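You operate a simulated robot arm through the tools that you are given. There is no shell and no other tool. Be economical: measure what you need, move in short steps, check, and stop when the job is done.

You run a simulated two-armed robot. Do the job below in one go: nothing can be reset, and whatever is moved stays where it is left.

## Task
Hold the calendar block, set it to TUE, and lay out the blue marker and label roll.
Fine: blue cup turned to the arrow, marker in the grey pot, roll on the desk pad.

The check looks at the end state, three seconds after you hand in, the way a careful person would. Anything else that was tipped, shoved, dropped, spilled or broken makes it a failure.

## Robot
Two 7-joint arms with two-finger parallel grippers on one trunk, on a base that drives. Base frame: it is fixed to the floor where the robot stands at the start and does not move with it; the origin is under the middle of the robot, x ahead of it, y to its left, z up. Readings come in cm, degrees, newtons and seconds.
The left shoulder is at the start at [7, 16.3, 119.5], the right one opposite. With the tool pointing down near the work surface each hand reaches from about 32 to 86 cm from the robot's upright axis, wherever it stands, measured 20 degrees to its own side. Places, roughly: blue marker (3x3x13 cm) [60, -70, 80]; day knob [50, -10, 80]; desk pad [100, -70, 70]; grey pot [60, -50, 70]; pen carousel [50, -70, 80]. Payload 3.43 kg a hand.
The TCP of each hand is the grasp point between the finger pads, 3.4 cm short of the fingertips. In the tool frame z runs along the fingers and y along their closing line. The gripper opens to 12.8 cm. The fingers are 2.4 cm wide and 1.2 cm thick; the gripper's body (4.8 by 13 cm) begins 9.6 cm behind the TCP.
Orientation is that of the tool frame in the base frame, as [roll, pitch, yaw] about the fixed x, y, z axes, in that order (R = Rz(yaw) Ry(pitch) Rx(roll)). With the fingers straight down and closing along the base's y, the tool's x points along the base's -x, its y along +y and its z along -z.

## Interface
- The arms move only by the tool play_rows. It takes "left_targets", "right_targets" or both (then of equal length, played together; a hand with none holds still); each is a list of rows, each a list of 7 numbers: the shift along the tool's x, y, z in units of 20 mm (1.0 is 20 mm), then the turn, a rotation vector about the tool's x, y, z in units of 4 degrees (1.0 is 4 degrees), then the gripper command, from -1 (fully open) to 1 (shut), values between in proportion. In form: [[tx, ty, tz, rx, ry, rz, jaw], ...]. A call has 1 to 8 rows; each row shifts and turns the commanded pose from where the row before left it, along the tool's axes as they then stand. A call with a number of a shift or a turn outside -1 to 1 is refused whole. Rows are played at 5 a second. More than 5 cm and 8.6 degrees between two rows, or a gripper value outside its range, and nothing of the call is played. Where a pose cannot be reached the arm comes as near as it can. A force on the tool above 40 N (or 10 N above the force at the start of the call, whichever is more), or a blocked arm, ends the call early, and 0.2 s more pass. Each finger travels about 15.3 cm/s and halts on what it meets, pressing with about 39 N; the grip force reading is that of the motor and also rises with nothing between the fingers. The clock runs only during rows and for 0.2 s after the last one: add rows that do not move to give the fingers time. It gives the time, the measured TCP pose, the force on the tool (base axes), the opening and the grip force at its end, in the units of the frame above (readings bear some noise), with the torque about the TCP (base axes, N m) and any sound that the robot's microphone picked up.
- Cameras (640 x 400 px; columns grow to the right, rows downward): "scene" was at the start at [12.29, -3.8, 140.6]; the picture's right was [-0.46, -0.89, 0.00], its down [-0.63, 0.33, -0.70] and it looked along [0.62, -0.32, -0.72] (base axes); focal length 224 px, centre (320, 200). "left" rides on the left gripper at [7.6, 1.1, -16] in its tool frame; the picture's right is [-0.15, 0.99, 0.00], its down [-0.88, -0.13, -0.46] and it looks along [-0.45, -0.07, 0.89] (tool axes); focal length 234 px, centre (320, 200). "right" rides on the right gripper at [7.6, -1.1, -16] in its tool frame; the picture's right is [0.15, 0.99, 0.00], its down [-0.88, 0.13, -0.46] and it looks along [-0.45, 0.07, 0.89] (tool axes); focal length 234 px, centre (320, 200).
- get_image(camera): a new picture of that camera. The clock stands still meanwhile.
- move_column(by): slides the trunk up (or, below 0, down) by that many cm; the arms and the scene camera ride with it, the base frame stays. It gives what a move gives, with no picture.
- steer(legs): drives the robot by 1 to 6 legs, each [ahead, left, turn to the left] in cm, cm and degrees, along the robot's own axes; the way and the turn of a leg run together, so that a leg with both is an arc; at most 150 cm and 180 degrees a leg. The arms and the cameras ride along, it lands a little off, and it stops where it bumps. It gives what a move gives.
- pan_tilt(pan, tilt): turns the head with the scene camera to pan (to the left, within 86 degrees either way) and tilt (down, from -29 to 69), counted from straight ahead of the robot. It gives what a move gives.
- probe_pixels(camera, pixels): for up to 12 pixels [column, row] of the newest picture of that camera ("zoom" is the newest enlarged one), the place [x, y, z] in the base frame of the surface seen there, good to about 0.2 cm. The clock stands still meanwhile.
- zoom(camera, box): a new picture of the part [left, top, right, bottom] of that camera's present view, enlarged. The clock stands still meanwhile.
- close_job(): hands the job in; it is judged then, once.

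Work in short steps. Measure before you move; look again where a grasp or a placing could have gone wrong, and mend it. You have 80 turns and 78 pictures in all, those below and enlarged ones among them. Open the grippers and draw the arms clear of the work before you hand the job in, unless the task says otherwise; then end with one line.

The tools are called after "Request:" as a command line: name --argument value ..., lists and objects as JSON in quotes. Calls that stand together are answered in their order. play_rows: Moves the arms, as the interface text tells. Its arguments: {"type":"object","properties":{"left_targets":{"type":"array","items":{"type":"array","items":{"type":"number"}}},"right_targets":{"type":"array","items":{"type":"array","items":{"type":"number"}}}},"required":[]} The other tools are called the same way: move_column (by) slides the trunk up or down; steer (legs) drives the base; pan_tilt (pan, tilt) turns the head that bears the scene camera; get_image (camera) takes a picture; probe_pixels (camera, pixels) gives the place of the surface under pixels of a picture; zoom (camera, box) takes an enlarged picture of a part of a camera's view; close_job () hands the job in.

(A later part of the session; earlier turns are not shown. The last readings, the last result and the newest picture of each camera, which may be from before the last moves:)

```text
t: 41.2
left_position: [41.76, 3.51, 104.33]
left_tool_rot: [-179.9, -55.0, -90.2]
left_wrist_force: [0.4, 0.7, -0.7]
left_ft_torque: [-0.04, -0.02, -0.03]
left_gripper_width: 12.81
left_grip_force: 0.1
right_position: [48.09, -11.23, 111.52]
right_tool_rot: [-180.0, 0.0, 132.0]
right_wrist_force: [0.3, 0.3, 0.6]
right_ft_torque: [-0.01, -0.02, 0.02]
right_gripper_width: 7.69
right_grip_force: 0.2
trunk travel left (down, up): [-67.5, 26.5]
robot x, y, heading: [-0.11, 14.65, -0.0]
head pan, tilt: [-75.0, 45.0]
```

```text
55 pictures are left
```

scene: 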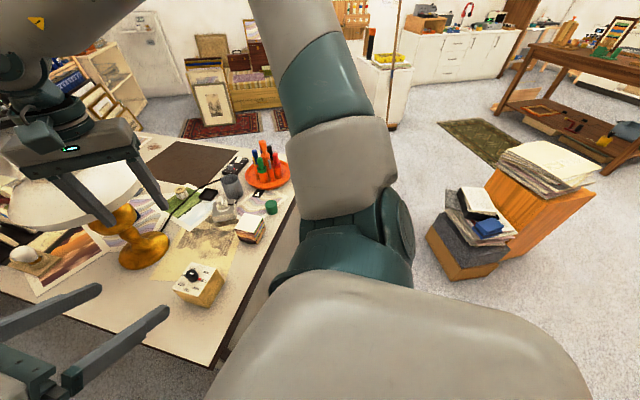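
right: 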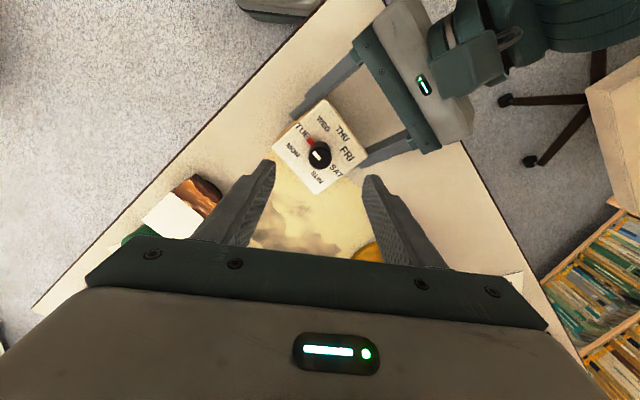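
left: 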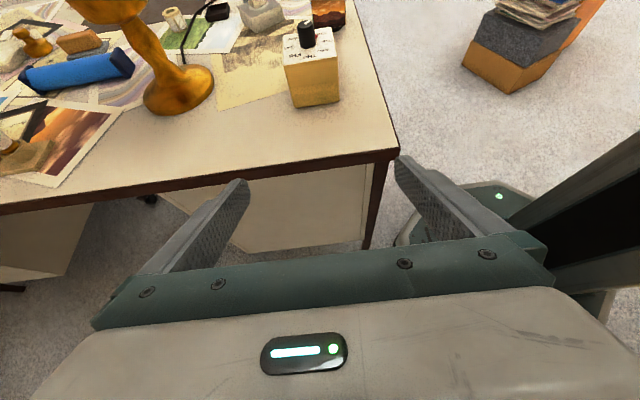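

Request:
probe_pixels --camera "scene" --pixels '[[430, 235], [455, 277], [445, 205], [598, 195], [440, 180], [400, 125], [250, 140]]'

```text
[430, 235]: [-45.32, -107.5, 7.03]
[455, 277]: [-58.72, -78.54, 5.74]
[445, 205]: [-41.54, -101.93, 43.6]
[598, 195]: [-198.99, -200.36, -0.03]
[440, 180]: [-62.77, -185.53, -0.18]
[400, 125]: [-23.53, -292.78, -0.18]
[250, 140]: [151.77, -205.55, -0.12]
```

The seat at the right is at x ≤ −42, so sliding right 58 cm along the table front is clear; both hands are above z≈100. I drive right and then look at the carousel.

Request:
steer --legs '[[0, -58, 0]]'

Request:
pan_tilt --pan -15 --tilt 55

Request:
get_image --camera "scene"

Request:
get_image --camera "right"

```text
t: 44.5
left_position: [41.5, -54.39, 104.4]
left_tool_rot: [179.9, -55.0, -90.0]
left_wrist_force: [0.0, -0.1, 0.1]
left_ft_torque: [-0.01, 0.0, 0.02]
left_gripper_width: 12.81
left_grip_force: 0.0
right_position: [48.17, -69.39, 111.45]
right_tool_rot: [180.0, 0.1, 132.0]
right_wrist_force: [0.2, -0.3, 0.7]
right_ft_torque: [0.0, 0.01, 0.04]
right_gripper_width: 7.66
right_grip_force: 0.0
trunk travel left (down, up): [-67.5, 26.5]
robot x, y, heading: [-0.21, -43.46, -0.0]
head pan, tilt: [-75.0, 45.0]
```

```text
t: 45.8
left_position: [41.58, -54.37, 104.42]
left_tool_rot: [-179.9, -55.1, -90.1]
left_wrist_force: [-0.2, 0.5, -0.9]
left_ft_torque: [0.0, 0.0, 0.03]
left_gripper_width: 12.8
left_grip_force: 0.1
right_position: [47.95, -69.33, 111.43]
right_tool_rot: [-180.0, 0.0, 132.1]
right_wrist_force: [-0.8, 0.0, 0.4]
right_ft_torque: [-0.01, 0.03, 0.01]
right_gripper_width: 7.68
right_grip_force: 0.0
trunk travel left (down, up): [-67.5, 26.5]
robot x, y, heading: [0.06, -42.98, 0.0]
head pan, tilt: [-15.0, 55.0]
```

```text
54 pictures are left
```

scene: 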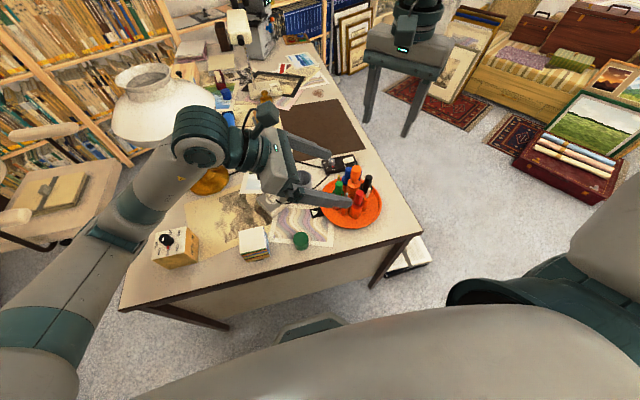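

```text
53 pictures are left
```

right: 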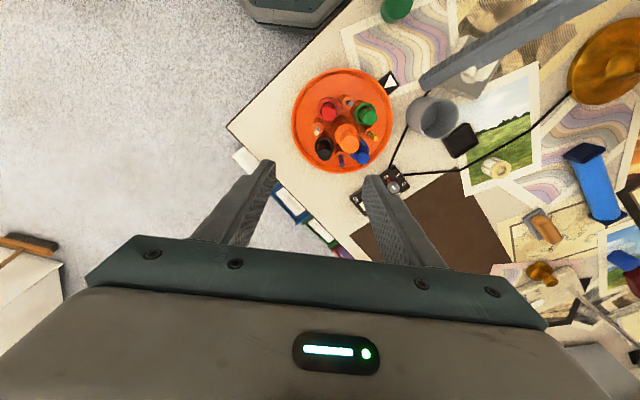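

Clear view of the carousel now: blue marker at (360,152), green at (365,115), arrow tile at (388,85). I zoom and probe.

Request:
zoom --camera "right" --box '[285, 60, 405, 180]'

Request:
play_rows --left_targets '[[-0.55, 0, -0.8, 0, 0, 0, -1], [-0.55, 0, -0.8, 0, 0, 0, -1], [-0.55, 0, -0.8, 0, 0, 0, -1], [-0.55, 0, -0.8, 0, 0, 0, -1], [-0.55, 0, -0.8, 0, 0, 0, -1], [-0.55, 0, -0.8, 0, 0, 0, -1], [-0.55, 0, -0.8, 0, 0, 0, -1], [-0.55, 0, -0.8, 0, 0, 0, -1]]'

Request:
probe_pixels --camera "right" --pixels '[[347, 135], [365, 113], [360, 152], [328, 108], [324, 148], [390, 84], [343, 72], [293, 120], [392, 120], [340, 169], [345, 140], [435, 113]]'

```text
3.33 times, centred on (345, 120) of right
```

zoom: 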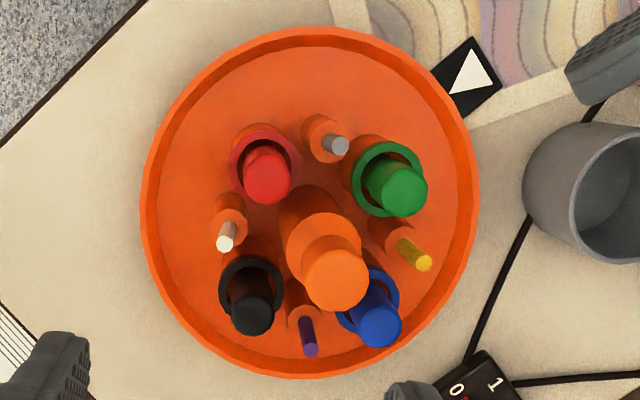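

```text
t: 47.6
left_position: [41.48, -38.87, 104.56]
left_tool_rot: [-179.8, -55.0, -90.3]
left_wrist_force: [0.7, 0.2, 0.3]
left_ft_torque: [0.01, 0.01, 0.02]
left_gripper_width: 12.82
left_grip_force: 0.0
right_position: [47.98, -69.27, 111.44]
right_tool_rot: [180.0, 0.0, 132.1]
right_wrist_force: [0.3, 0.5, 0.7]
right_ft_torque: [-0.04, -0.02, 0.02]
right_gripper_width: 7.68
right_grip_force: 0.1
trunk travel left (down, up): [-67.5, 26.5]
robot x, y, heading: [0.07, -43.48, -0.2]
head pan, tilt: [-15.0, 55.0]
```

```text
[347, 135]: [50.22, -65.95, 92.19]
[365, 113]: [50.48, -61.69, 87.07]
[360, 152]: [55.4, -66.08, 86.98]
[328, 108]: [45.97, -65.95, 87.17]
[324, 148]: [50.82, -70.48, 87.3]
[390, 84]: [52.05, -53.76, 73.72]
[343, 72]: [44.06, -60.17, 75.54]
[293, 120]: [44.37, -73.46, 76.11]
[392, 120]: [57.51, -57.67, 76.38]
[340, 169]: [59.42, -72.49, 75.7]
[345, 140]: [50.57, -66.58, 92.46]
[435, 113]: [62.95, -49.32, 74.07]
```

Carousel centre ≈(50.7, −66.1); blue cup at angle ≈1°, green ≈92°, arrow at (52, −53.8) i.e. angle ≈84°. So I need ≈+83° (counter-clockwise) by twisting the central handle (top z 92.4). Move right above the handle.

Request:
play_rows --right_targets '[[0.15, 1, 0.5, 0, 0, 0, -0.2], [0.15, 1, 0.7, 0, 0, 0, -0.2], [0, 0, 1, 0, 0, 0, -0.2], [0, 0, 1, 0, 0, 0, -0.2], [0, 0, 1, 0, 0, 0, -0.2], [0, 0, 1, 0, 0, 0, -0.2], [0, 0, 0, 0, 0, 0, -0.2]]'

Request:
get_image --camera "right"

Request:
zoom --camera "scene" --box '[290, 140, 410, 240]'

```text
t: 49.2
left_position: [41.5, -38.87, 104.68]
left_tool_rot: [-180.0, -55.0, -90.0]
left_wrist_force: [0.5, 0.5, -0.9]
left_ft_torque: [-0.03, -0.02, 0.04]
left_gripper_width: 12.81
left_grip_force: 0.1
right_position: [50.62, -66.2, 100.97]
right_tool_rot: [-179.9, -0.1, 131.9]
right_wrist_force: [-0.1, -1.0, 0.5]
right_ft_torque: [0.01, -0.02, 0.01]
right_gripper_width: 7.69
right_grip_force: 0.1
trunk travel left (down, up): [-67.5, 26.5]
robot x, y, heading: [0.13, -43.19, -0.0]
head pan, tilt: [-15.0, 55.0]
```

```text
51 pictures are left
```

right: 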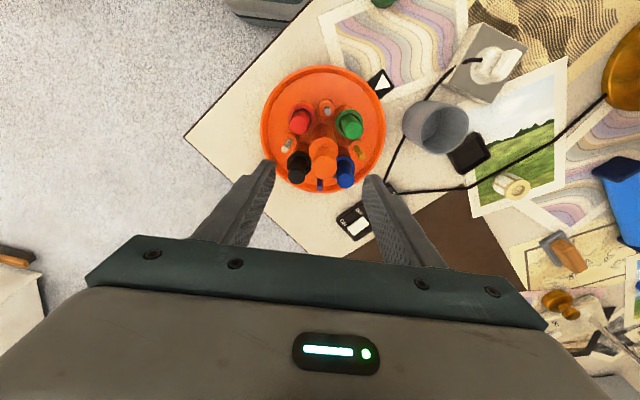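

```text
4.00 times, centred on (350, 190) of scene
```

zoom: 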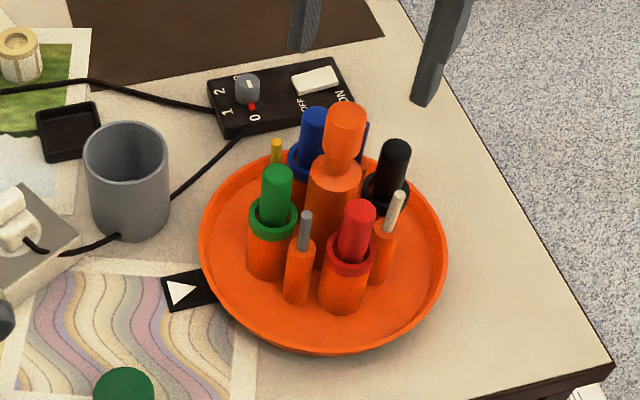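

The handle has a head on a neck. I probe its profile in the zoom to pick grip height.

Request:
probe_pixels --camera "zoom" --pixels '[[346, 110], [345, 125], [344, 140], [342, 150], [340, 162], [330, 172], [318, 190], [315, 120], [393, 150], [328, 128], [363, 128], [180, 292]]'

```text
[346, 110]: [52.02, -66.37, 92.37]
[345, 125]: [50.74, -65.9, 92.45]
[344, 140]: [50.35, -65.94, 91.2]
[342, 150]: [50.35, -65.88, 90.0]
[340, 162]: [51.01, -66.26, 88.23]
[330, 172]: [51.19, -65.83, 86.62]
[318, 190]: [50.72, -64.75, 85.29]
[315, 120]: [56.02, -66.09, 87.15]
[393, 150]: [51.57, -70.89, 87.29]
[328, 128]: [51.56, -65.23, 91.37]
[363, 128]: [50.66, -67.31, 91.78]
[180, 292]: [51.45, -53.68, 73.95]
```

Head spans z≈89.5–92.4. I zoom the right camera for exact centres of the marker tops and head.

Request:
zoom --camera "right" --box '[260, 65, 400, 200]'

```text
2.96 times, centred on (330, 132) of right
```

zoom: 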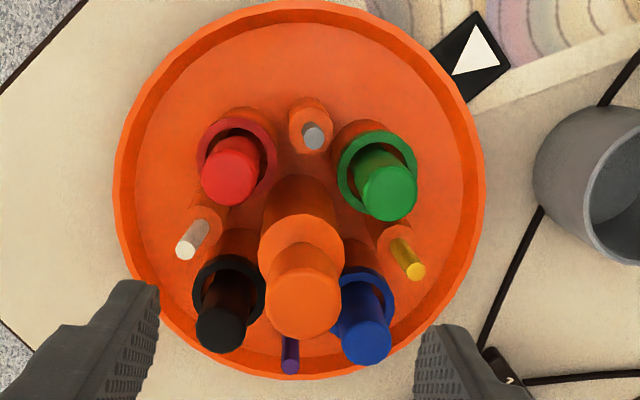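

Request:
probe_pixels --camera "zoom" --pixels '[[304, 303], [390, 193], [366, 341], [229, 178], [222, 329], [272, 303], [338, 303], [304, 332], [304, 278], [475, 55], [118, 190], [483, 190]]'

```text
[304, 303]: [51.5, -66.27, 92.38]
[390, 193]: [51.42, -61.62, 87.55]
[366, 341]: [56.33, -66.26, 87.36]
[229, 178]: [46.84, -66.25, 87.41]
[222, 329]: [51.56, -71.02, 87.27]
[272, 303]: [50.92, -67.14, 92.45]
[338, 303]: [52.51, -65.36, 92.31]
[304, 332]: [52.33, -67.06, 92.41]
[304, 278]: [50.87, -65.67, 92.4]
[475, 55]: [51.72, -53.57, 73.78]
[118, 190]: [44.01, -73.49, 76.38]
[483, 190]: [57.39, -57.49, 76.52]
```

Centre is (51.55, −66.27), blue at ≈0°, arrow at ≈89°. I centre over the head, lower to TCP z≈92.3 (tips 88.9, above the markers at 87.5) and close.

Request:
play_rows --right_targets '[[-0.32, 0.31, 1, 0, 0, 0, -0.2], [0, 0, 1, 0, 0, 0, -0.1], [0, 0, 1, 0, 0, 0, 0], [0, 0, 1, 0, 0, 0, 0], [0, 0, 0.33, 0, 0, 0, 0], [0, 0, 0, 0, 0, 0, 0.3], [0, 0, 0, 0, 0, 0, 0.5], [0, 0, 0, 0, 0, 0, 0.6]]'

Request:
play_rows --right_targets '[[0, 0, 0, 0, 0, 0, 0.65], [0, 0, 0, 0, 0, 0, 0.65], [0, 0, 0, 0, 0, -0.5, 0.65], [0, 0, 0, 0, 0, -1, 0.65], [0, 0, 0, 0, 0, -1, 0.65], [0, 0, 0, 0, 0, -0.5, 0.65], [0, 0, 0, 0, 0, 0, 0.65]]'

Request:
get_image --camera "right"

```text
t: 51.0
left_position: [41.62, -38.95, 104.54]
left_tool_rot: [-180.0, -54.9, -90.0]
left_wrist_force: [0.0, 0.6, 0.2]
left_ft_torque: [0.04, -0.04, 0.02]
left_gripper_width: 12.8
left_grip_force: 0.0
right_position: [51.48, -66.22, 92.22]
right_tool_rot: [180.0, 0.0, 132.0]
right_wrist_force: [1.5, 1.5, -3.0]
right_ft_torque: [0.26, -0.11, 0.05]
right_gripper_width: 2.83
right_grip_force: 45.0
trunk travel left (down, up): [-67.5, 26.5]
robot x, y, heading: [-0.14, -43.01, 0.0]
head pan, tilt: [-15.0, 55.0]
```

```text
t: 52.6
left_position: [41.65, -38.95, 104.55]
left_tool_rot: [180.0, -54.9, -90.0]
left_wrist_force: [-0.2, 0.0, 0.6]
left_ft_torque: [0.01, 0.02, 0.02]
left_gripper_width: 12.81
left_grip_force: 0.1
right_position: [51.41, -66.34, 92.22]
right_tool_rot: [-179.9, -0.1, 144.1]
right_wrist_force: [-3.4, 1.9, -11.8]
right_ft_torque: [-0.33, -0.6, 0.03]
right_gripper_width: 2.86
right_grip_force: 45.1
trunk travel left (down, up): [-67.5, 26.5]
robot x, y, heading: [-0.16, -42.96, 0.3]
head pan, tilt: [-15.0, 55.0]
```

```text
48 pictures are left
```

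right: 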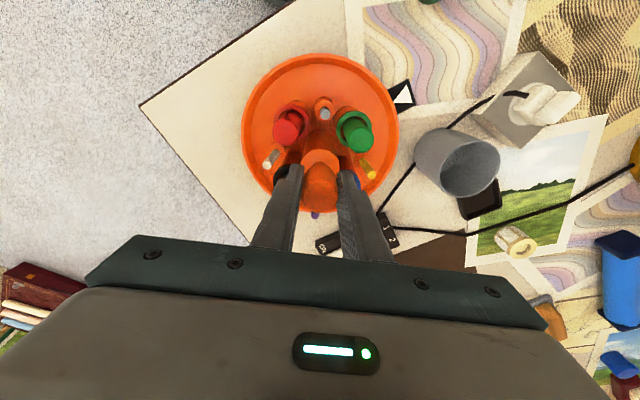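

Carousel follows the twist. Continue +32° with a 1 mm lowering to ease the −12 N vertical load.

Request:
play_rows --right_targets '[[0, 0, 0.05, 0, 0, -1, 0.65], [0, 0, 0, 0, 0, -1, 0.65], [0, 0, 0, 0, 0, -1, 0.65], [0, 0, 0, 0, 0, -1, 0.65], [0, 0, 0, 0, 0, -1, 0.65], [0, 0, 0, 0, 0, -1, 0.65], [0, 0, 0, 0, 0, -1, 0.65], [0, 0, 0, 0, 0, -1, 0.65]]'

Request:
get_image --camera "right"

```text
t: 54.4
left_position: [41.58, -38.95, 104.67]
left_tool_rot: [-179.8, -55.0, -90.1]
left_wrist_force: [-0.3, 0.5, 0.9]
left_ft_torque: [-0.03, 0.02, 0.03]
left_gripper_width: 12.77
left_grip_force: 0.0
right_position: [51.48, -66.47, 92.32]
right_tool_rot: [180.0, 0.0, 176.0]
right_wrist_force: [-3.6, -9.0, 2.9]
right_ft_torque: [-0.24, 0.77, -0.02]
right_gripper_width: 2.82
right_grip_force: 45.4
trunk travel left (down, up): [-67.5, 26.5]
robot x, y, heading: [0.07, -42.91, 0.2]
head pan, tilt: [-15.0, 55.0]
```

```text
47 pictures are left
```

right: 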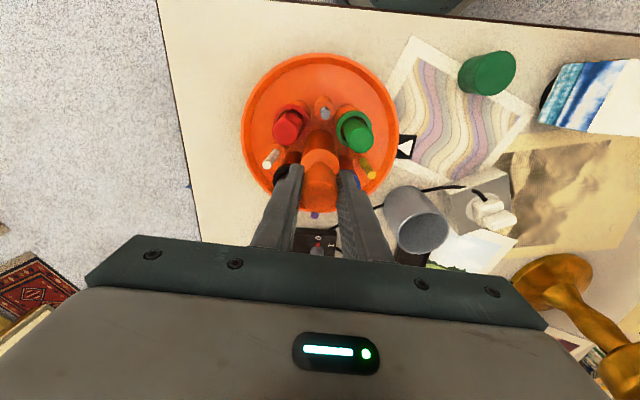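

Following well (44° done). Another 32°.

Request:
play_rows --right_targets '[[0, -0.03, 0, 0, 0, -1, 0.65], [0, 0, 0, 0, 0, -1, 0.65], [0, 0, 0, 0, 0, -1, 0.65], [0, 0, 0, 0, 0, -1, 0.65], [0, 0, 0, 0, 0, -1, 0.65], [0, 0, 0, 0, 0, -1, 0.65], [0, 0, 0, 0, 0, -1, 0.65], [0, 0, 0, 0, 0, -1, 0.65]]'

Request:
play_rows --right_targets '[[0, 0, 0, 0, 0, -1, 0.65], [0, 0, 0, 0, 0, -1, 0.65], [0, 0, 0, 0, 0, -1, 0.65], [0, 0, 0, 0, 0, -0.25, 0.65], [0, 0, 0, 0, 0, 0, 0.65]]'

Request:
zoom --camera "right" --box '[240, 50, 440, 230]'

```text
t: 56.2
left_position: [41.63, -39.13, 104.64]
left_tool_rot: [-180.0, -54.9, -90.1]
left_wrist_force: [-0.4, -0.1, -0.4]
left_ft_torque: [0.0, -0.01, -0.02]
left_gripper_width: 12.8
left_grip_force: 0.1
right_position: [51.56, -66.59, 92.28]
right_tool_rot: [179.9, -0.1, -152.0]
right_wrist_force: [-2.2, -13.7, 6.7]
right_ft_torque: [-0.7, 0.75, -0.07]
right_gripper_width: 2.83
right_grip_force: 45.2
trunk travel left (down, up): [-67.5, 26.5]
robot x, y, heading: [0.37, -43.14, 0.1]
head pan, tilt: [-15.0, 55.0]
```

```text
t: 57.4
left_position: [41.51, -39.18, 104.7]
left_tool_rot: [-179.9, -54.9, -90.2]
left_wrist_force: [-0.2, 0.5, 0.4]
left_ft_torque: [0.01, 0.03, 0.01]
left_gripper_width: 12.78
left_grip_force: 0.0
right_position: [51.48, -66.62, 92.19]
right_tool_rot: [-179.9, 0.1, -139.0]
right_wrist_force: [3.9, -20.0, 14.4]
right_ft_torque: [-0.96, 0.35, 0.08]
right_gripper_width: 2.87
right_grip_force: 45.1
trunk travel left (down, up): [-67.5, 26.5]
robot x, y, heading: [-0.02, -43.37, 0.2]
head pan, tilt: [-15.0, 55.0]
```

```text
2.22 times, centred on (340, 140) of right
```

zoom: 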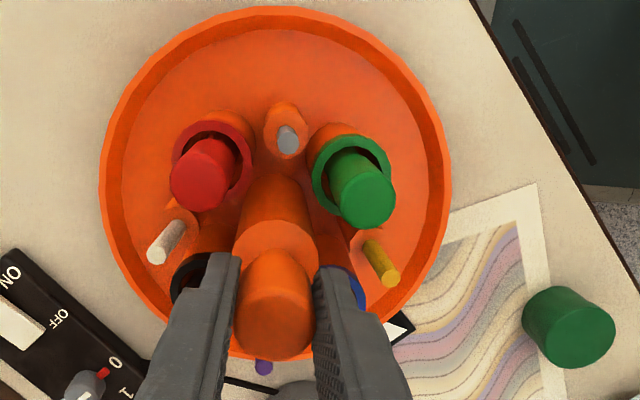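

Twist total 89°; a −20 N side force has built up, so I relax it with a small −y shift, then open, lift, and check the result.

Request:
play_rows --right_targets '[[-0.03, -0.04, 0.03, 0, 0, 0, 0.65], [0, 0, 0, 0, 0, 0, 0.5], [0, 0, 0, 0, 0, 0, 0.2], [0, 0, 0, 0, 0, 0, -0.1], [0, 0, -0.5, 0, 0, 0, -0.1], [0, 0, -1, 0, 0, 0, -0.1], [0, 0, -1, 0, 0, 0, -0.1], [0, 0, -1, 0, 0, 0, -0.1]]'

Request:
play_rows --right_targets '[[0, 0, -1, 0, 0, 0, -0.1], [0, 0, -1, 0, 0, 0, -0.1], [0, 0, -1, 0, 0, 0, -0.1], [0, 0, -1, 0, 0, 0, -0.1], [0, 0, 0, 0, 0, 0, -0.1]]'

Request:
zoom --camera "right" --box '[240, 50, 440, 200]'

Request:
zoom --camera "scene" --box '[280, 130, 420, 240]'

```text
t: 59.2
left_position: [41.54, -38.91, 104.46]
left_tool_rot: [-179.8, -55.0, -90.1]
left_wrist_force: [0.1, -0.3, -0.1]
left_ft_torque: [0.0, -0.03, 0.06]
left_gripper_width: 12.8
left_grip_force: 0.0
right_position: [51.45, -66.26, 99.28]
right_tool_rot: [-180.0, 0.0, -139.0]
right_wrist_force: [-0.2, -0.5, -0.2]
right_ft_torque: [-0.02, -0.03, 0.01]
right_gripper_width: 7.04
right_grip_force: 0.0
trunk travel left (down, up): [-67.5, 26.5]
robot x, y, heading: [0.11, -43.03, -0.0]
head pan, tilt: [-15.0, 55.0]
```

```text
t: 60.4
left_position: [41.58, -39.0, 104.57]
left_tool_rot: [179.9, -55.0, -90.0]
left_wrist_force: [0.5, 0.8, 1.0]
left_ft_torque: [0.03, 0.03, 0.01]
left_gripper_width: 12.8
left_grip_force: 0.0
right_position: [51.68, -66.46, 107.29]
right_tool_rot: [179.9, 0.0, -139.1]
right_wrist_force: [0.4, 0.0, 0.0]
right_ft_torque: [-0.02, 0.02, 0.01]
right_gripper_width: 7.04
right_grip_force: 0.1
trunk travel left (down, up): [-67.5, 26.5]
robot x, y, heading: [0.35, -42.92, 0.2]
head pan, tilt: [-15.0, 55.0]
```

```text
2.67 times, centred on (340, 125) of right
```

zoom: 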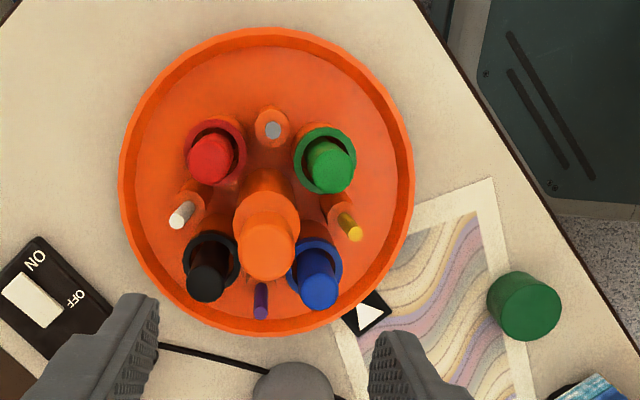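

```text
3.64 times, centred on (350, 185) of scene
```

zoom: 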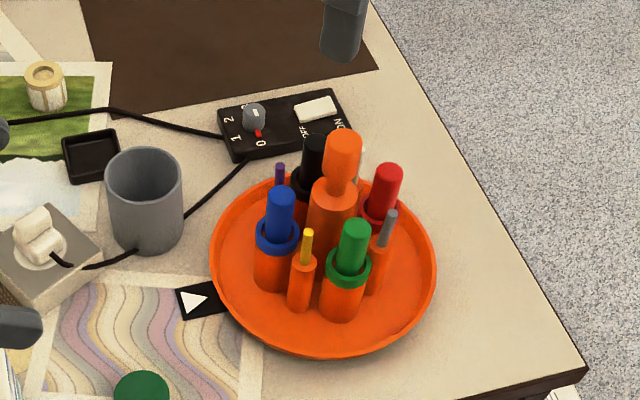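

Blue cup now sits next to the arrow. I re-zoom the right camera and probe for the angle and tray centre.

Request:
zoom --camera "right" --box '[240, 50, 440, 200]'

Request:
probe_pixels --camera "zoom" --pixels '[[320, 294], [332, 169], [207, 284], [213, 158], [267, 256], [371, 313], [377, 330], [357, 318], [290, 395], [123, 190], [410, 180], [268, 33]]'

```text
2.67 times, centred on (340, 125) of right
```

zoom: 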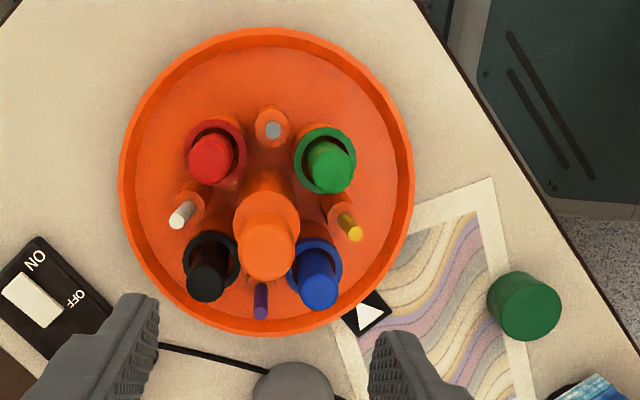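

```text
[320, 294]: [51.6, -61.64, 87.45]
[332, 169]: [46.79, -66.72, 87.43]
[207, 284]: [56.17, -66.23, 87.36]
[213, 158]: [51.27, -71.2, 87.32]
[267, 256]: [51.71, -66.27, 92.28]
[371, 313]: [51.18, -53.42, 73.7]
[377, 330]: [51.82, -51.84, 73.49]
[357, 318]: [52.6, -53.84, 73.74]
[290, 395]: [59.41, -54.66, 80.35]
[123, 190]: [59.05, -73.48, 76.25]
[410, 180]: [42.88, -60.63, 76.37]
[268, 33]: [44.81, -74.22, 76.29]
```

Blue is at ≈90° vs arrow ≈89°: aligned. Next, pull the blue marker: top (51.6, −61.65, 87.4). I probe neighbouring pens and cup rim for finger clearance, then rotate the right wrist so it closes tangentially (along x).

Request:
probe_pixels --camera "zoom" --pixels '[[354, 236], [260, 312], [342, 222], [262, 292], [297, 248], [335, 258], [294, 270], [303, 294], [337, 294], [320, 306], [320, 282], [330, 205]]'

Request:
play_rows --right_targets '[[0, 0, 0, 0, 0, -1, -0.1], [0, 0, 0, 0, 0, -1, -0.1], [0, 0, 0, 0, 0, -1, -0.1], [0, 0, 0, 0, 0, -1, -0.1], [0, 0, 0, 0, 0, -1, -0.1], [0, 0, 0, 0, 0, -1, -0.1], [0, 0, 0, 0, 0, -1, -0.1], [0, 0, 0, 0, 0, -1, -0.1]]'

Request:
play_rows --right_targets '[[0, 0, 0, 0, 0, -1, -0.1], [0, 0, 0, 0, 0, -1, -0.1], [0, 0, 0, 0, 0, -1, -0.1], [0, 0, 0, 0, 0, -1, -0.1], [0, 0, 0, 0, 0, -0.25, -0.1], [0, 0, 0, 0, 0, 0, -0.1]]'

```text
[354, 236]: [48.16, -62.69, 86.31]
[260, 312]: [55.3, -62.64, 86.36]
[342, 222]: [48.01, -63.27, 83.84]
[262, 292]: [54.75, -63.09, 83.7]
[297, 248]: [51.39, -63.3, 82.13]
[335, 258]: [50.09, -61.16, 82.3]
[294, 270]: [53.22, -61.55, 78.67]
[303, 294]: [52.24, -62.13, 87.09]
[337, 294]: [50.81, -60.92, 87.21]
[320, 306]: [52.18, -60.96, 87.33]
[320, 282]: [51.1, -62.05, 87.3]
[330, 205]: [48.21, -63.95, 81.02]
```

```text
t: 62.2
left_position: [41.54, -38.89, 104.67]
left_tool_rot: [-179.9, -55.0, -90.1]
left_wrist_force: [-0.6, -0.2, -0.1]
left_ft_torque: [0.0, -0.03, 0.0]
left_gripper_width: 12.79
left_grip_force: 0.1
right_position: [46.18, -62.03, 106.84]
right_tool_rot: [-179.8, -0.1, -107.3]
right_wrist_force: [-0.1, -0.3, 0.0]
right_ft_torque: [-0.02, 0.0, 0.01]
right_gripper_width: 7.03
right_grip_force: 0.2
right hand out of reach, approached as far as the arm can: row 6, 7, 8
trunk travel left (down, up): [-67.5, 26.5]
robot x, y, heading: [0.01, -43.14, -0.4]
head pan, tilt: [-15.0, 55.0]
```

```text
t: 63.6
left_position: [41.51, -38.84, 104.58]
left_tool_rot: [-179.9, -55.1, -90.1]
left_wrist_force: [0.1, 0.6, -0.4]
left_ft_torque: [-0.01, 0.02, 0.02]
left_gripper_width: 12.78
left_grip_force: 0.0
right_position: [39.18, -56.86, 105.76]
right_tool_rot: [-179.8, -0.1, -90.1]
right_wrist_force: [0.5, -1.3, -0.7]
right_ft_torque: [0.02, -0.01, 0.02]
right_gripper_width: 7.04
right_grip_force: 0.0
right hand out of reach, approached as far as the arm can: row 1, 2, 3, 4, 5
trunk travel left (down, up): [-67.5, 26.5]
robot x, y, heading: [0.27, -43.02, -0.0]
head pan, tilt: [-15.0, 55.0]
```

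Yaw −90 is beyond the wrist's limit here. I'll instead go round to yaw +90 (same closing line). Start turning back and watch the pose.

Request:
play_rows --right_targets '[[0, 0, 0, 0, 0, 1, -0.1], [0, 0, 0, 0, 0, 1, -0.1], [0, 0, 0, 0, 0, 1, -0.1], [0, 0, 0, 0, 0, 1, -0.1], [0, 0, 0, 0, 0, 1, -0.1], [0, 0, 0, 0, 0, 1, -0.1], [0, 0, 0, 0, 0, 1, -0.1], [0, 0, 0, 0, 0, 1, -0.1]]'

Request:
play_rows --right_targets '[[0, 0, 0, 0, 0, 1, -0.1], [0, 0, 0, 0, 0, 1, -0.1], [0, 0, 0, 0, 0, 1, -0.1], [0, 0, 0, 0, 0, 1, -0.1], [0, 0, 0, 0, 0, 1, -0.1], [0, 0, 0, 0, 0, 1, -0.1], [0, 0, 0, 0, 0, 1, -0.1], [0, 0, 0, 0, 0, 1, -0.1]]'

Request:
play_rows --right_targets '[[0, 0, 0, 0, 0, 1, -0.1], [0, 0, 0, 0, 0, 1, -0.1], [0, 0, 0, 0, 0, 1, -0.1], [0, 0, 0, 0, 0, 1, -0.1], [0, 0, 0, 0, 0, 1, -0.1], [0, 0, 0, 0, 0, 1, -0.1], [0, 0, 0, 0, 0, 1, -0.1], [0, 0, 0, 0, 0, 1, -0.1]]'

Request:
play_rows --right_targets '[[0, 0, 0, 0, 0, 1, -0.1], [0, 0, 0, 0, 0, 1, -0.1], [0, 0, 0, 0, 0, 1, -0.1], [0, 0, 0, 0, 0, 1, -0.1], [0, 0, 0, 0, 0, 1, -0.1], [0, 0, 0, 0, 0, 1, -0.1], [0, 0, 0, 0, 0, 1, -0.1], [0, 0, 0, 0, 0, 1, -0.1]]'

Request:
steer --legs '[[0, 18, 0]]'

```text
t: 65.4
left_position: [41.56, -38.9, 104.47]
left_tool_rot: [-179.9, -55.0, -90.2]
left_wrist_force: [-0.3, -0.6, -0.2]
left_ft_torque: [0.02, 0.03, -0.01]
left_gripper_width: 12.8
left_grip_force: 0.0
right_position: [39.04, -57.02, 105.73]
right_tool_rot: [-180.0, -0.1, -122.1]
right_wrist_force: [0.9, 0.4, 0.3]
right_ft_torque: [-0.01, 0.04, 0.01]
right_gripper_width: 7.03
right_grip_force: 0.0
trunk travel left (down, up): [-67.5, 26.5]
robot x, y, heading: [0.14, -42.94, -0.2]
head pan, tilt: [-15.0, 55.0]
```

```text
t: 67.2
left_position: [41.51, -39.01, 104.61]
left_tool_rot: [-179.9, -54.9, -90.1]
left_wrist_force: [-0.8, 0.8, -0.2]
left_ft_torque: [0.0, 0.03, 0.01]
left_gripper_width: 12.78
left_grip_force: 0.2
right_position: [39.14, -56.95, 105.88]
right_tool_rot: [-179.9, 0.0, -154.1]
right_wrist_force: [-0.5, -0.3, 0.2]
right_ft_torque: [0.01, 0.0, -0.03]
right_gripper_width: 7.05
right_grip_force: 0.0
trunk travel left (down, up): [-67.5, 26.5]
robot x, y, heading: [-0.17, -42.98, 0.3]
head pan, tilt: [-15.0, 55.0]
```

```text
t: 69.0
left_position: [41.57, -38.88, 104.49]
left_tool_rot: [-179.8, -55.0, -90.1]
left_wrist_force: [-0.3, 0.6, -0.3]
left_ft_torque: [-0.02, 0.03, -0.04]
left_gripper_width: 12.82
left_grip_force: 0.1
right_position: [39.13, -56.99, 105.76]
right_tool_rot: [-180.0, 0.0, 174.0]
right_wrist_force: [0.1, 0.2, 0.6]
right_ft_torque: [0.0, 0.01, -0.01]
right_gripper_width: 7.02
right_grip_force: 0.1
trunk travel left (down, up): [-67.5, 26.5]
robot x, y, heading: [-0.05, -43.32, -0.1]
head pan, tilt: [-15.0, 55.0]
```

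```text
t: 70.8
left_position: [41.59, -39.03, 104.58]
left_tool_rot: [-180.0, -55.0, -90.2]
left_wrist_force: [0.3, 0.1, 0.5]
left_ft_torque: [0.0, 0.02, 0.02]
left_gripper_width: 12.81
left_grip_force: 0.0
right_position: [39.15, -56.95, 105.89]
right_tool_rot: [-179.9, 0.0, 142.0]
right_wrist_force: [1.1, -0.7, -0.1]
right_ft_torque: [-0.06, 0.02, 0.0]
right_gripper_width: 7.03
right_grip_force: 0.0
trunk travel left (down, up): [-67.5, 26.5]
robot x, y, heading: [0.13, -43.17, 0.1]
head pan, tilt: [-15.0, 55.0]
```

```text
t: 72.3
left_position: [41.5, -20.86, 104.57]
left_tool_rot: [-179.9, -55.0, -90.1]
left_wrist_force: [-0.2, 0.9, 0.5]
left_ft_torque: [-0.01, 0.02, 0.01]
left_gripper_width: 12.81
left_grip_force: 0.1
right_position: [39.15, -38.8, 105.78]
right_tool_rot: [179.9, 0.0, 141.9]
right_wrist_force: [0.2, 0.1, -0.3]
right_ft_torque: [-0.02, -0.01, -0.02]
right_gripper_width: 7.0
right_grip_force: 0.1
trunk travel left (down, up): [-67.5, 26.5]
robot x, y, heading: [-0.1, -24.51, -0.1]
head pan, tilt: [-15.0, 55.0]
```

Right is now at (39,−39), yaw 142. Move it over the marker at (51.6, −61), then rotate on to yaw 90.

Request:
play_rows --right_targets '[[-0.975, -0.406, 0, 0, 0, 0, -0.1], [-0.975, -0.406, 0, 0, 0, 0, -0.1], [-0.975, -0.406, 0, 0, 0, 0, -0.1], [-0.975, -0.406, 0, 0, 0, 0, -0.1], [-0.975, -0.406, 0, 0, 0, 0, -0.1], [-0.975, -0.406, 0, 0, 0, 0, -0.1], [-0.975, -0.406, 0, 0, 0, 0, -0.1], [-0.975, -0.406, 0, 0, 0, 0, -0.1]]'

Request:
play_rows --right_targets '[[-0.975, -0.406, 0, 0, 0, 0, -0.1], [-0.975, -0.406, 0, 0, 0, 0, -0.1], [-0.975, -0.406, 0, 0, 0, 0, -0.1], [-0.975, -0.406, 0, 0, 0, 0, -0.1], [0, 0, 0, 0, 0, 1, -0.1], [0, 0, 0, 0, 0, 1, -0.1], [0, 0, 0, 0, 0, 1, -0.1], [0, 0, 0, 0, 0, 1, -0.1]]'

Request:
play_rows --right_targets '[[0, 0, 0, 0, 0, 1, -0.1], [0, 0, 0, 0, 0, 1, -0.1], [0, 0, 0, 0, 0, 1, -0.1], [0, 0, 0, 0, 0, 1, -0.1], [0, 0, 0, 0, 0, 1, -0.1], [0, 0, 0, 0, 0, 1, -0.1], [0, 0, 0, 0, 0, 1, -0.1], [0, 0, 0, 0, 0, 1, -0.1]]'

```text
t: 74.1
left_position: [41.6, -20.86, 104.52]
left_tool_rot: [-179.9, -55.0, -90.1]
left_wrist_force: [-0.3, -0.2, -0.4]
left_ft_torque: [0.02, -0.02, -0.04]
left_gripper_width: 12.78
left_grip_force: 0.0
right_position: [47.43, -53.41, 105.78]
right_tool_rot: [-180.0, -0.1, 142.1]
right_wrist_force: [0.9, 0.5, -0.5]
right_ft_torque: [-0.01, 0.01, 0.0]
right_gripper_width: 7.03
right_grip_force: 0.0
trunk travel left (down, up): [-67.5, 26.5]
robot x, y, heading: [-0.1, -25.17, -0.1]
head pan, tilt: [-15.0, 55.0]
```

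```text
t: 75.9
left_position: [41.66, -20.72, 104.58]
left_tool_rot: [-179.9, -55.0, -90.1]
left_wrist_force: [-0.5, 0.2, -0.1]
left_ft_torque: [0.02, 0.0, 0.0]
left_gripper_width: 12.79
left_grip_force: 0.1
right_position: [51.53, -60.82, 105.9]
right_tool_rot: [-179.9, 0.1, 125.9]
right_wrist_force: [1.0, -0.8, 0.0]
right_ft_torque: [0.0, -0.01, 0.0]
right_gripper_width: 7.04
right_grip_force: 0.1
trunk travel left (down, up): [-67.5, 26.5]
robot x, y, heading: [-0.11, -24.77, -0.1]
head pan, tilt: [-15.0, 55.0]
```

```text
t: 77.7
left_position: [41.51, -20.72, 104.58]
left_tool_rot: [-179.9, -55.0, -90.1]
left_wrist_force: [-0.7, -1.1, 0.4]
left_ft_torque: [0.0, -0.03, 0.0]
left_gripper_width: 12.79
left_grip_force: 0.1
right_position: [51.56, -60.82, 105.82]
right_tool_rot: [-180.0, 0.0, 93.9]
right_wrist_force: [-0.1, 0.3, 0.1]
right_ft_torque: [-0.01, 0.0, -0.03]
right_gripper_width: 7.02
right_grip_force: 0.0
trunk travel left (down, up): [-67.5, 26.5]
robot x, y, heading: [0.04, -25.19, 0.0]
head pan, tilt: [-15.0, 55.0]
```

Reachable. One more turn row, descend to z≈96 with jaw narrowed to ~3.6 cm, and look.

Request:
play_rows --right_targets '[[0, 0, 0, 0, 0, 0.98, 0.2], [0, 0, 1, 0, 0, 0, 0.4], [0, 0, 1, 0, 0, 0, 0.44], [0, 0, 1, 0, 0, 0, 0.44], [0, 0, 1, 0, 0, 0, 0.44], [0, 0, 1, 0, 0, 0, 0.44], [0, 0, 0, 0, 0, 0, 0.44]]'

Request:
zoom --camera "right" --box '[220, 60, 420, 240]'

Request:
zoom --camera "scene" --box '[340, 150, 500, 250]'

```text
t: 79.3
left_position: [41.57, -20.75, 104.58]
left_tool_rot: [-179.9, -55.0, -90.1]
left_wrist_force: [-1.2, -0.9, 0.4]
left_ft_torque: [-0.03, -0.01, 0.0]
left_gripper_width: 12.8
left_grip_force: 0.1
right_position: [51.58, -60.79, 95.82]
right_tool_rot: [179.9, -0.1, 90.1]
right_wrist_force: [-0.9, 0.1, -0.5]
right_ft_torque: [0.01, -0.05, 0.0]
right_gripper_width: 3.57
right_grip_force: 0.1
trunk travel left (down, up): [-67.5, 26.5]
robot x, y, heading: [-0.2, -25.23, 0.1]
head pan, tilt: [-15.0, 55.0]
```

```text
2.22 times, centred on (320, 150) of right
```

zoom: 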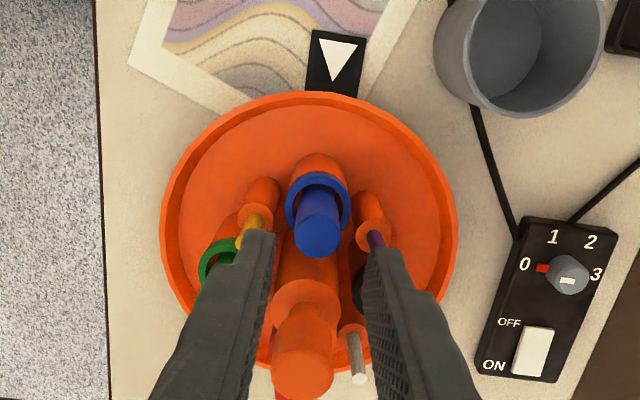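

```text
4.00 times, centred on (420, 200) of scene
```

zoom: 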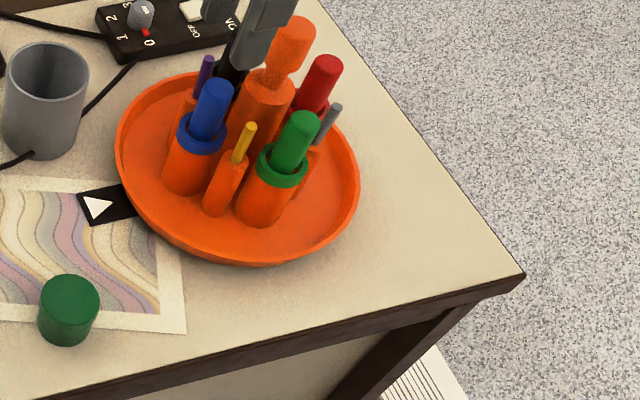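

The blue marker aligns with the arrow and lies midway between the fingers. Descend to TCP z≈86.8 and close.

Request:
play_rows --right_targets '[[-0.1, 0, 1, 0, 0, 0, 0.44], [0, 0, 1, 0, 0, 0, 0.44], [0, 0, 1, 0, 0, 0, 0.44], [0, 0, 1, 0, 0, 0, 0.44], [0, 0, 0.5, 0, 0, 0, 0.44], [0, 0, 0, 0, 0, 0, 0.44]]'

Request:
zoom --camera "right" --box '[220, 60, 420, 240]'

```text
t: 80.7
left_position: [41.54, -20.79, 104.58]
left_tool_rot: [-180.0, -55.0, -90.1]
left_wrist_force: [0.1, -0.9, 0.4]
left_ft_torque: [0.04, -0.01, 0.02]
left_gripper_width: 12.79
left_grip_force: 0.1
right_position: [51.65, -60.92, 86.68]
right_tool_rot: [-180.0, 0.0, 90.1]
right_wrist_force: [0.0, 0.1, -0.3]
right_ft_torque: [-0.02, 0.03, -0.01]
right_gripper_width: 3.59
right_grip_force: 0.0
trunk travel left (down, up): [-67.5, 26.5]
robot x, y, heading: [0.19, -24.5, 0.2]
head pan, tilt: [-15.0, 55.0]
```

```text
2.22 times, centred on (320, 150) of right
```

zoom: 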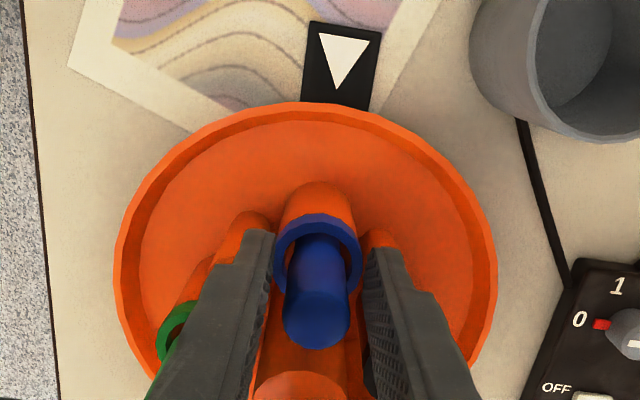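

No contact forces; the marker is between the fingers. Close gently and then lift in small steps.

Request:
play_rows --right_targets '[[0, 0, 0, 0, 0, 0, 0.55], [0, 0, 0, 0, 0, 0, 0.62], [0, 0, 0, 0, 0, 0, 0.68], [0, 0, 0, 0, 0, 0, 0.75], [0, 0, 0, 0, 0, 0, 0.8], [0, 0, 0, 0, 0, 0, 0.8]]'

Request:
play_rows --right_targets '[[0, 0, -0.5, 0, 0, 0, 0.8], [0, 0, -0.5, 0, 0, 0, 0.8], [0, 0, -0.5, 0, 0, 0, 0.8], [0, 0, -0.5, 0, 0, 0, 0.8], [0, 0, -0.5, 0, 0, 0, 0.8], [0, 0, -0.5, 0, 0, 0, 0.8], [0, 0, 0, 0, 0, 0, 0.8]]'

Request:
get_image --camera "scene"

Request:
get_image --camera "right"

```text
t: 82.1
left_position: [41.52, -20.86, 104.57]
left_tool_rot: [-179.9, -54.9, -90.1]
left_wrist_force: [0.3, -0.4, -0.3]
left_ft_torque: [0.01, 0.0, 0.01]
left_gripper_width: 12.78
left_grip_force: 0.1
right_position: [51.62, -61.03, 86.74]
right_tool_rot: [180.0, -0.1, 90.1]
right_wrist_force: [1.0, -0.2, 0.2]
right_ft_torque: [0.02, 0.01, -0.02]
right_gripper_width: 2.12
right_grip_force: 38.8
trunk travel left (down, up): [-67.5, 26.5]
robot x, y, heading: [-0.44, -25.1, -0.2]
head pan, tilt: [-15.0, 55.0]
```

```text
t: 83.7
left_position: [41.61, -20.83, 104.54]
left_tool_rot: [-179.9, -55.0, -90.1]
left_wrist_force: [-0.9, 0.0, 0.1]
left_ft_torque: [0.0, 0.0, -0.02]
left_gripper_width: 12.82
left_grip_force: 0.1
right_position: [51.71, -61.0, 92.62]
right_tool_rot: [180.0, 0.0, 90.1]
right_wrist_force: [-0.8, -0.3, 0.2]
right_ft_torque: [-0.01, 0.02, -0.01]
right_gripper_width: 2.14
right_grip_force: 39.3
trunk travel left (down, up): [-67.5, 26.5]
robot x, y, heading: [0.29, -24.99, -0.3]
head pan, tilt: [-15.0, 55.0]
```

```text
39 pictures are left
```

scene: 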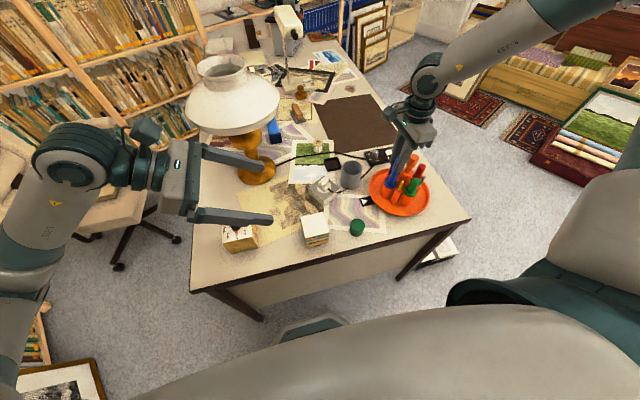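

```text
38 pictures are left
```

right: 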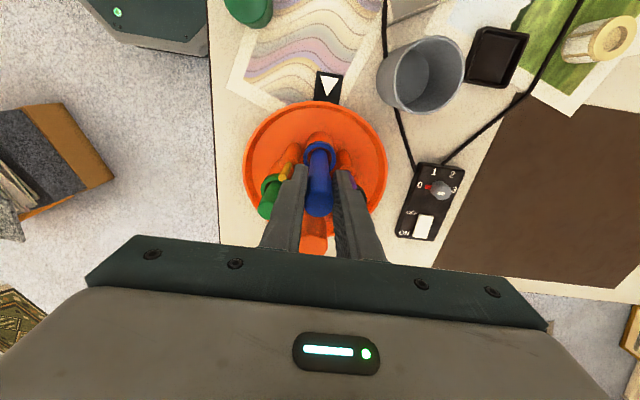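

Marker is rising cleanly. I probe the pot's rim at right-image points and raise 6 cm more.

Request:
probe_pixels --camera "right" --pixels '[[399, 78], [462, 66], [424, 40], [440, 108], [405, 55], [455, 95], [430, 75], [383, 90], [415, 113]]'

Request:
play_rows --right_targets '[[0, 0, -0.5, 0, 0, 0, 0.8], [0, 0, -1, 0, 0, 0, 0.8], [0, 0, -1, 0, 0, 0, 0.8], [0, 0, -1, 0, 0, 0, 0.8], [0, 0, 0, 0, 0, 0, 0.8]]'

Request:
zoom --camera "scene" --box '[320, 120, 460, 230]'

```text
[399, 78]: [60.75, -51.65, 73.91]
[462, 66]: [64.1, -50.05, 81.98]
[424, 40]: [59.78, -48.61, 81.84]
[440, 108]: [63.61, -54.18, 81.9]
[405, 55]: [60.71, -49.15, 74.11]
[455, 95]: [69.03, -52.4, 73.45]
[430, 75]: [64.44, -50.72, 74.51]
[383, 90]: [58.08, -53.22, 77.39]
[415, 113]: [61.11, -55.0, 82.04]
```

```text
t: 84.9
left_position: [41.57, -20.86, 104.57]
left_tool_rot: [-179.9, -55.0, -90.0]
left_wrist_force: [-0.2, 0.0, 0.1]
left_ft_torque: [0.01, -0.02, 0.02]
left_gripper_width: 12.8
left_grip_force: 0.1
right_position: [51.48, -60.84, 99.87]
right_tool_rot: [-179.9, -0.1, 90.2]
right_wrist_force: [0.4, -0.1, -0.3]
right_ft_torque: [-0.01, 0.02, -0.01]
right_gripper_width: 2.1
right_grip_force: 39.3
trunk travel left (down, up): [-67.5, 26.5]
robot x, y, heading: [0.26, -25.01, 0.1]
head pan, tilt: [-15.0, 55.0]
```

```text
3.64 times, centred on (390, 175) of scene
```

zoom: 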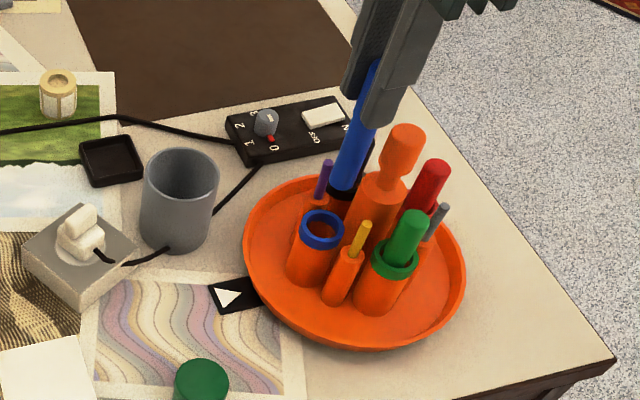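

Marker is fully out and vertical; blue cup empty. I probe the pot rim in this zoom for its centre.

Request:
probe_pixels --camera "zoom" --pixels '[[145, 178], [216, 180], [180, 151], [181, 206], [155, 160], [206, 160], [155, 197], [207, 198], [180, 185], [350, 190], [370, 80]]'

```text
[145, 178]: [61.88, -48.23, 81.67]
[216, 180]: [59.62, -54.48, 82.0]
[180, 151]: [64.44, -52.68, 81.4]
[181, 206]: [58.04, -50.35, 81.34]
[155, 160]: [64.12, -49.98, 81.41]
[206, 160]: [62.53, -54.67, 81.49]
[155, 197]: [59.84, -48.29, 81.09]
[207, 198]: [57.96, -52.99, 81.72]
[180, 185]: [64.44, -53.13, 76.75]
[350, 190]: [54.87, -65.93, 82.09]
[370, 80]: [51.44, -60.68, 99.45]
```

Pot centre is (61.1, −51.5), rim z 82, inner radius ~3. I rotate back to yaw 120 for reach and carry the marker over the pot (bottom ≈87.6).

Request:
play_rows --right_targets '[[0, 0, 0, 0, 0, -1, 0.8], [0, 0, 0, 0, 0, -1, 0.8], [0, 0, 0, 0, 0, -1, 0.8], [0, 0, 0, 0, 0, -1, 0.8], [0, 0, 0, 0, 0, -1, 0.8], [0, 0, 0, 0, 0, -1, 0.8], [0, 0, 0, 0, 0, -1, 0.8], [0, 0, 0, 0, 0, -0.5, 0.8]]'

Request:
play_rows --right_targets '[[0.286, 0.933, 0, 0, 0, 0, 0.8], [0.286, 0.933, 0, 0, 0, 0, 0.8], [0.286, 0.933, 0, 0, 0, 0, 0.8], [0.286, 0.933, 0, 0, 0, 0, 0.8], [0.286, 0.933, 0, 0, 0, 0, 0.8], [0.286, 0.933, 0, 0, 0, 0, 0.8], [0.286, 0.933, 0, 0, 0, 0, 0.8], [0, 0, 0, 0, 0, 0, 0.8]]'

Request:
zoom --camera "scene" --box '[290, 100, 430, 210]'

Request:
get_image --camera "right"

```text
t: 86.7
left_position: [41.47, -20.78, 104.59]
left_tool_rot: [-179.9, -55.1, -90.1]
left_wrist_force: [-1.4, -0.4, 0.0]
left_ft_torque: [0.02, -0.01, 0.05]
left_gripper_width: 12.8
left_grip_force: 0.1
right_position: [51.54, -60.94, 99.76]
right_tool_rot: [180.0, 0.1, 120.2]
right_wrist_force: [-0.5, -0.1, 0.4]
right_ft_torque: [0.02, -0.03, 0.02]
right_gripper_width: 2.12
right_grip_force: 38.9
trunk travel left (down, up): [-67.5, 26.5]
robot x, y, heading: [0.14, -24.68, -0.2]
head pan, tilt: [-15.0, 55.0]
```

```text
t: 88.5
left_position: [41.47, -20.77, 104.57]
left_tool_rot: [-179.9, -55.0, -90.2]
left_wrist_force: [0.4, -0.1, 0.0]
left_ft_torque: [0.0, -0.04, 0.01]
left_gripper_width: 12.82
left_grip_force: 0.0
right_position: [60.98, -50.96, 99.75]
right_tool_rot: [180.0, 0.0, 120.1]
right_wrist_force: [-0.7, 0.3, -0.9]
right_ft_torque: [0.04, 0.02, -0.01]
right_gripper_width: 2.13
right_grip_force: 39.3
trunk travel left (down, up): [-67.5, 26.5]
robot x, y, heading: [-0.16, -24.91, 0.2]
head pan, tilt: [-15.0, 55.0]
```

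```text
3.64 times, centred on (360, 155) of scene
```

zoom: 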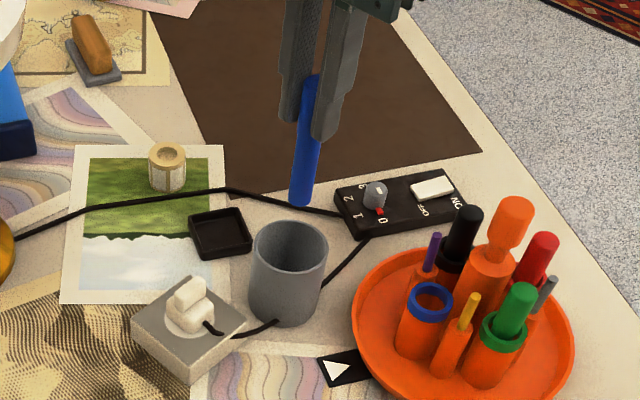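

```text
35 pictures are left
```

right: 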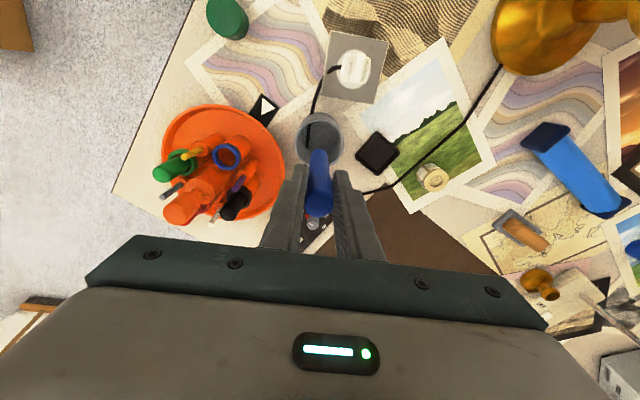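

Marker is over the pot. Lower 12.6 cm in steps (tips remain above the rim), then check.

Request:
play_rows --right_targets '[[0, 0, 1, 0, 0, 0, 0.8], [0, 0, 1, 0, 0, 0, 0.8], [0, 0, 1, 0, 0, 0, 0.8], [0, 0, 0, 0, 0, 0, 0.8]]'

Request:
zoom --camera "scene" --box '[290, 100, 430, 210]'

```text
t: 89.5
left_position: [41.54, -20.7, 104.53]
left_tool_rot: [-179.9, -55.0, -90.1]
left_wrist_force: [-0.3, 0.0, 0.6]
left_ft_torque: [0.01, -0.04, 0.04]
left_gripper_width: 12.81
left_grip_force: 0.0
right_position: [60.83, -51.01, 93.75]
right_tool_rot: [179.9, 0.1, 120.1]
right_wrist_force: [-0.5, 0.9, -0.3]
right_ft_torque: [-0.03, 0.04, -0.02]
right_gripper_width: 2.12
right_grip_force: 39.3
trunk travel left (down, up): [-67.5, 26.5]
robot x, y, heading: [-0.21, -24.84, -0.1]
head pan, tilt: [-15.0, 55.0]
```

```text
3.64 times, centred on (360, 155) of scene
```

zoom: 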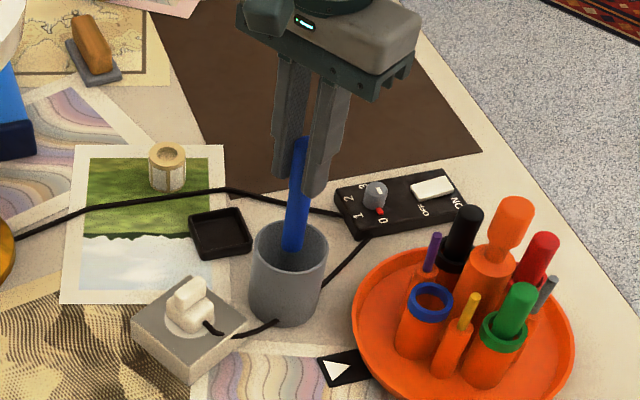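

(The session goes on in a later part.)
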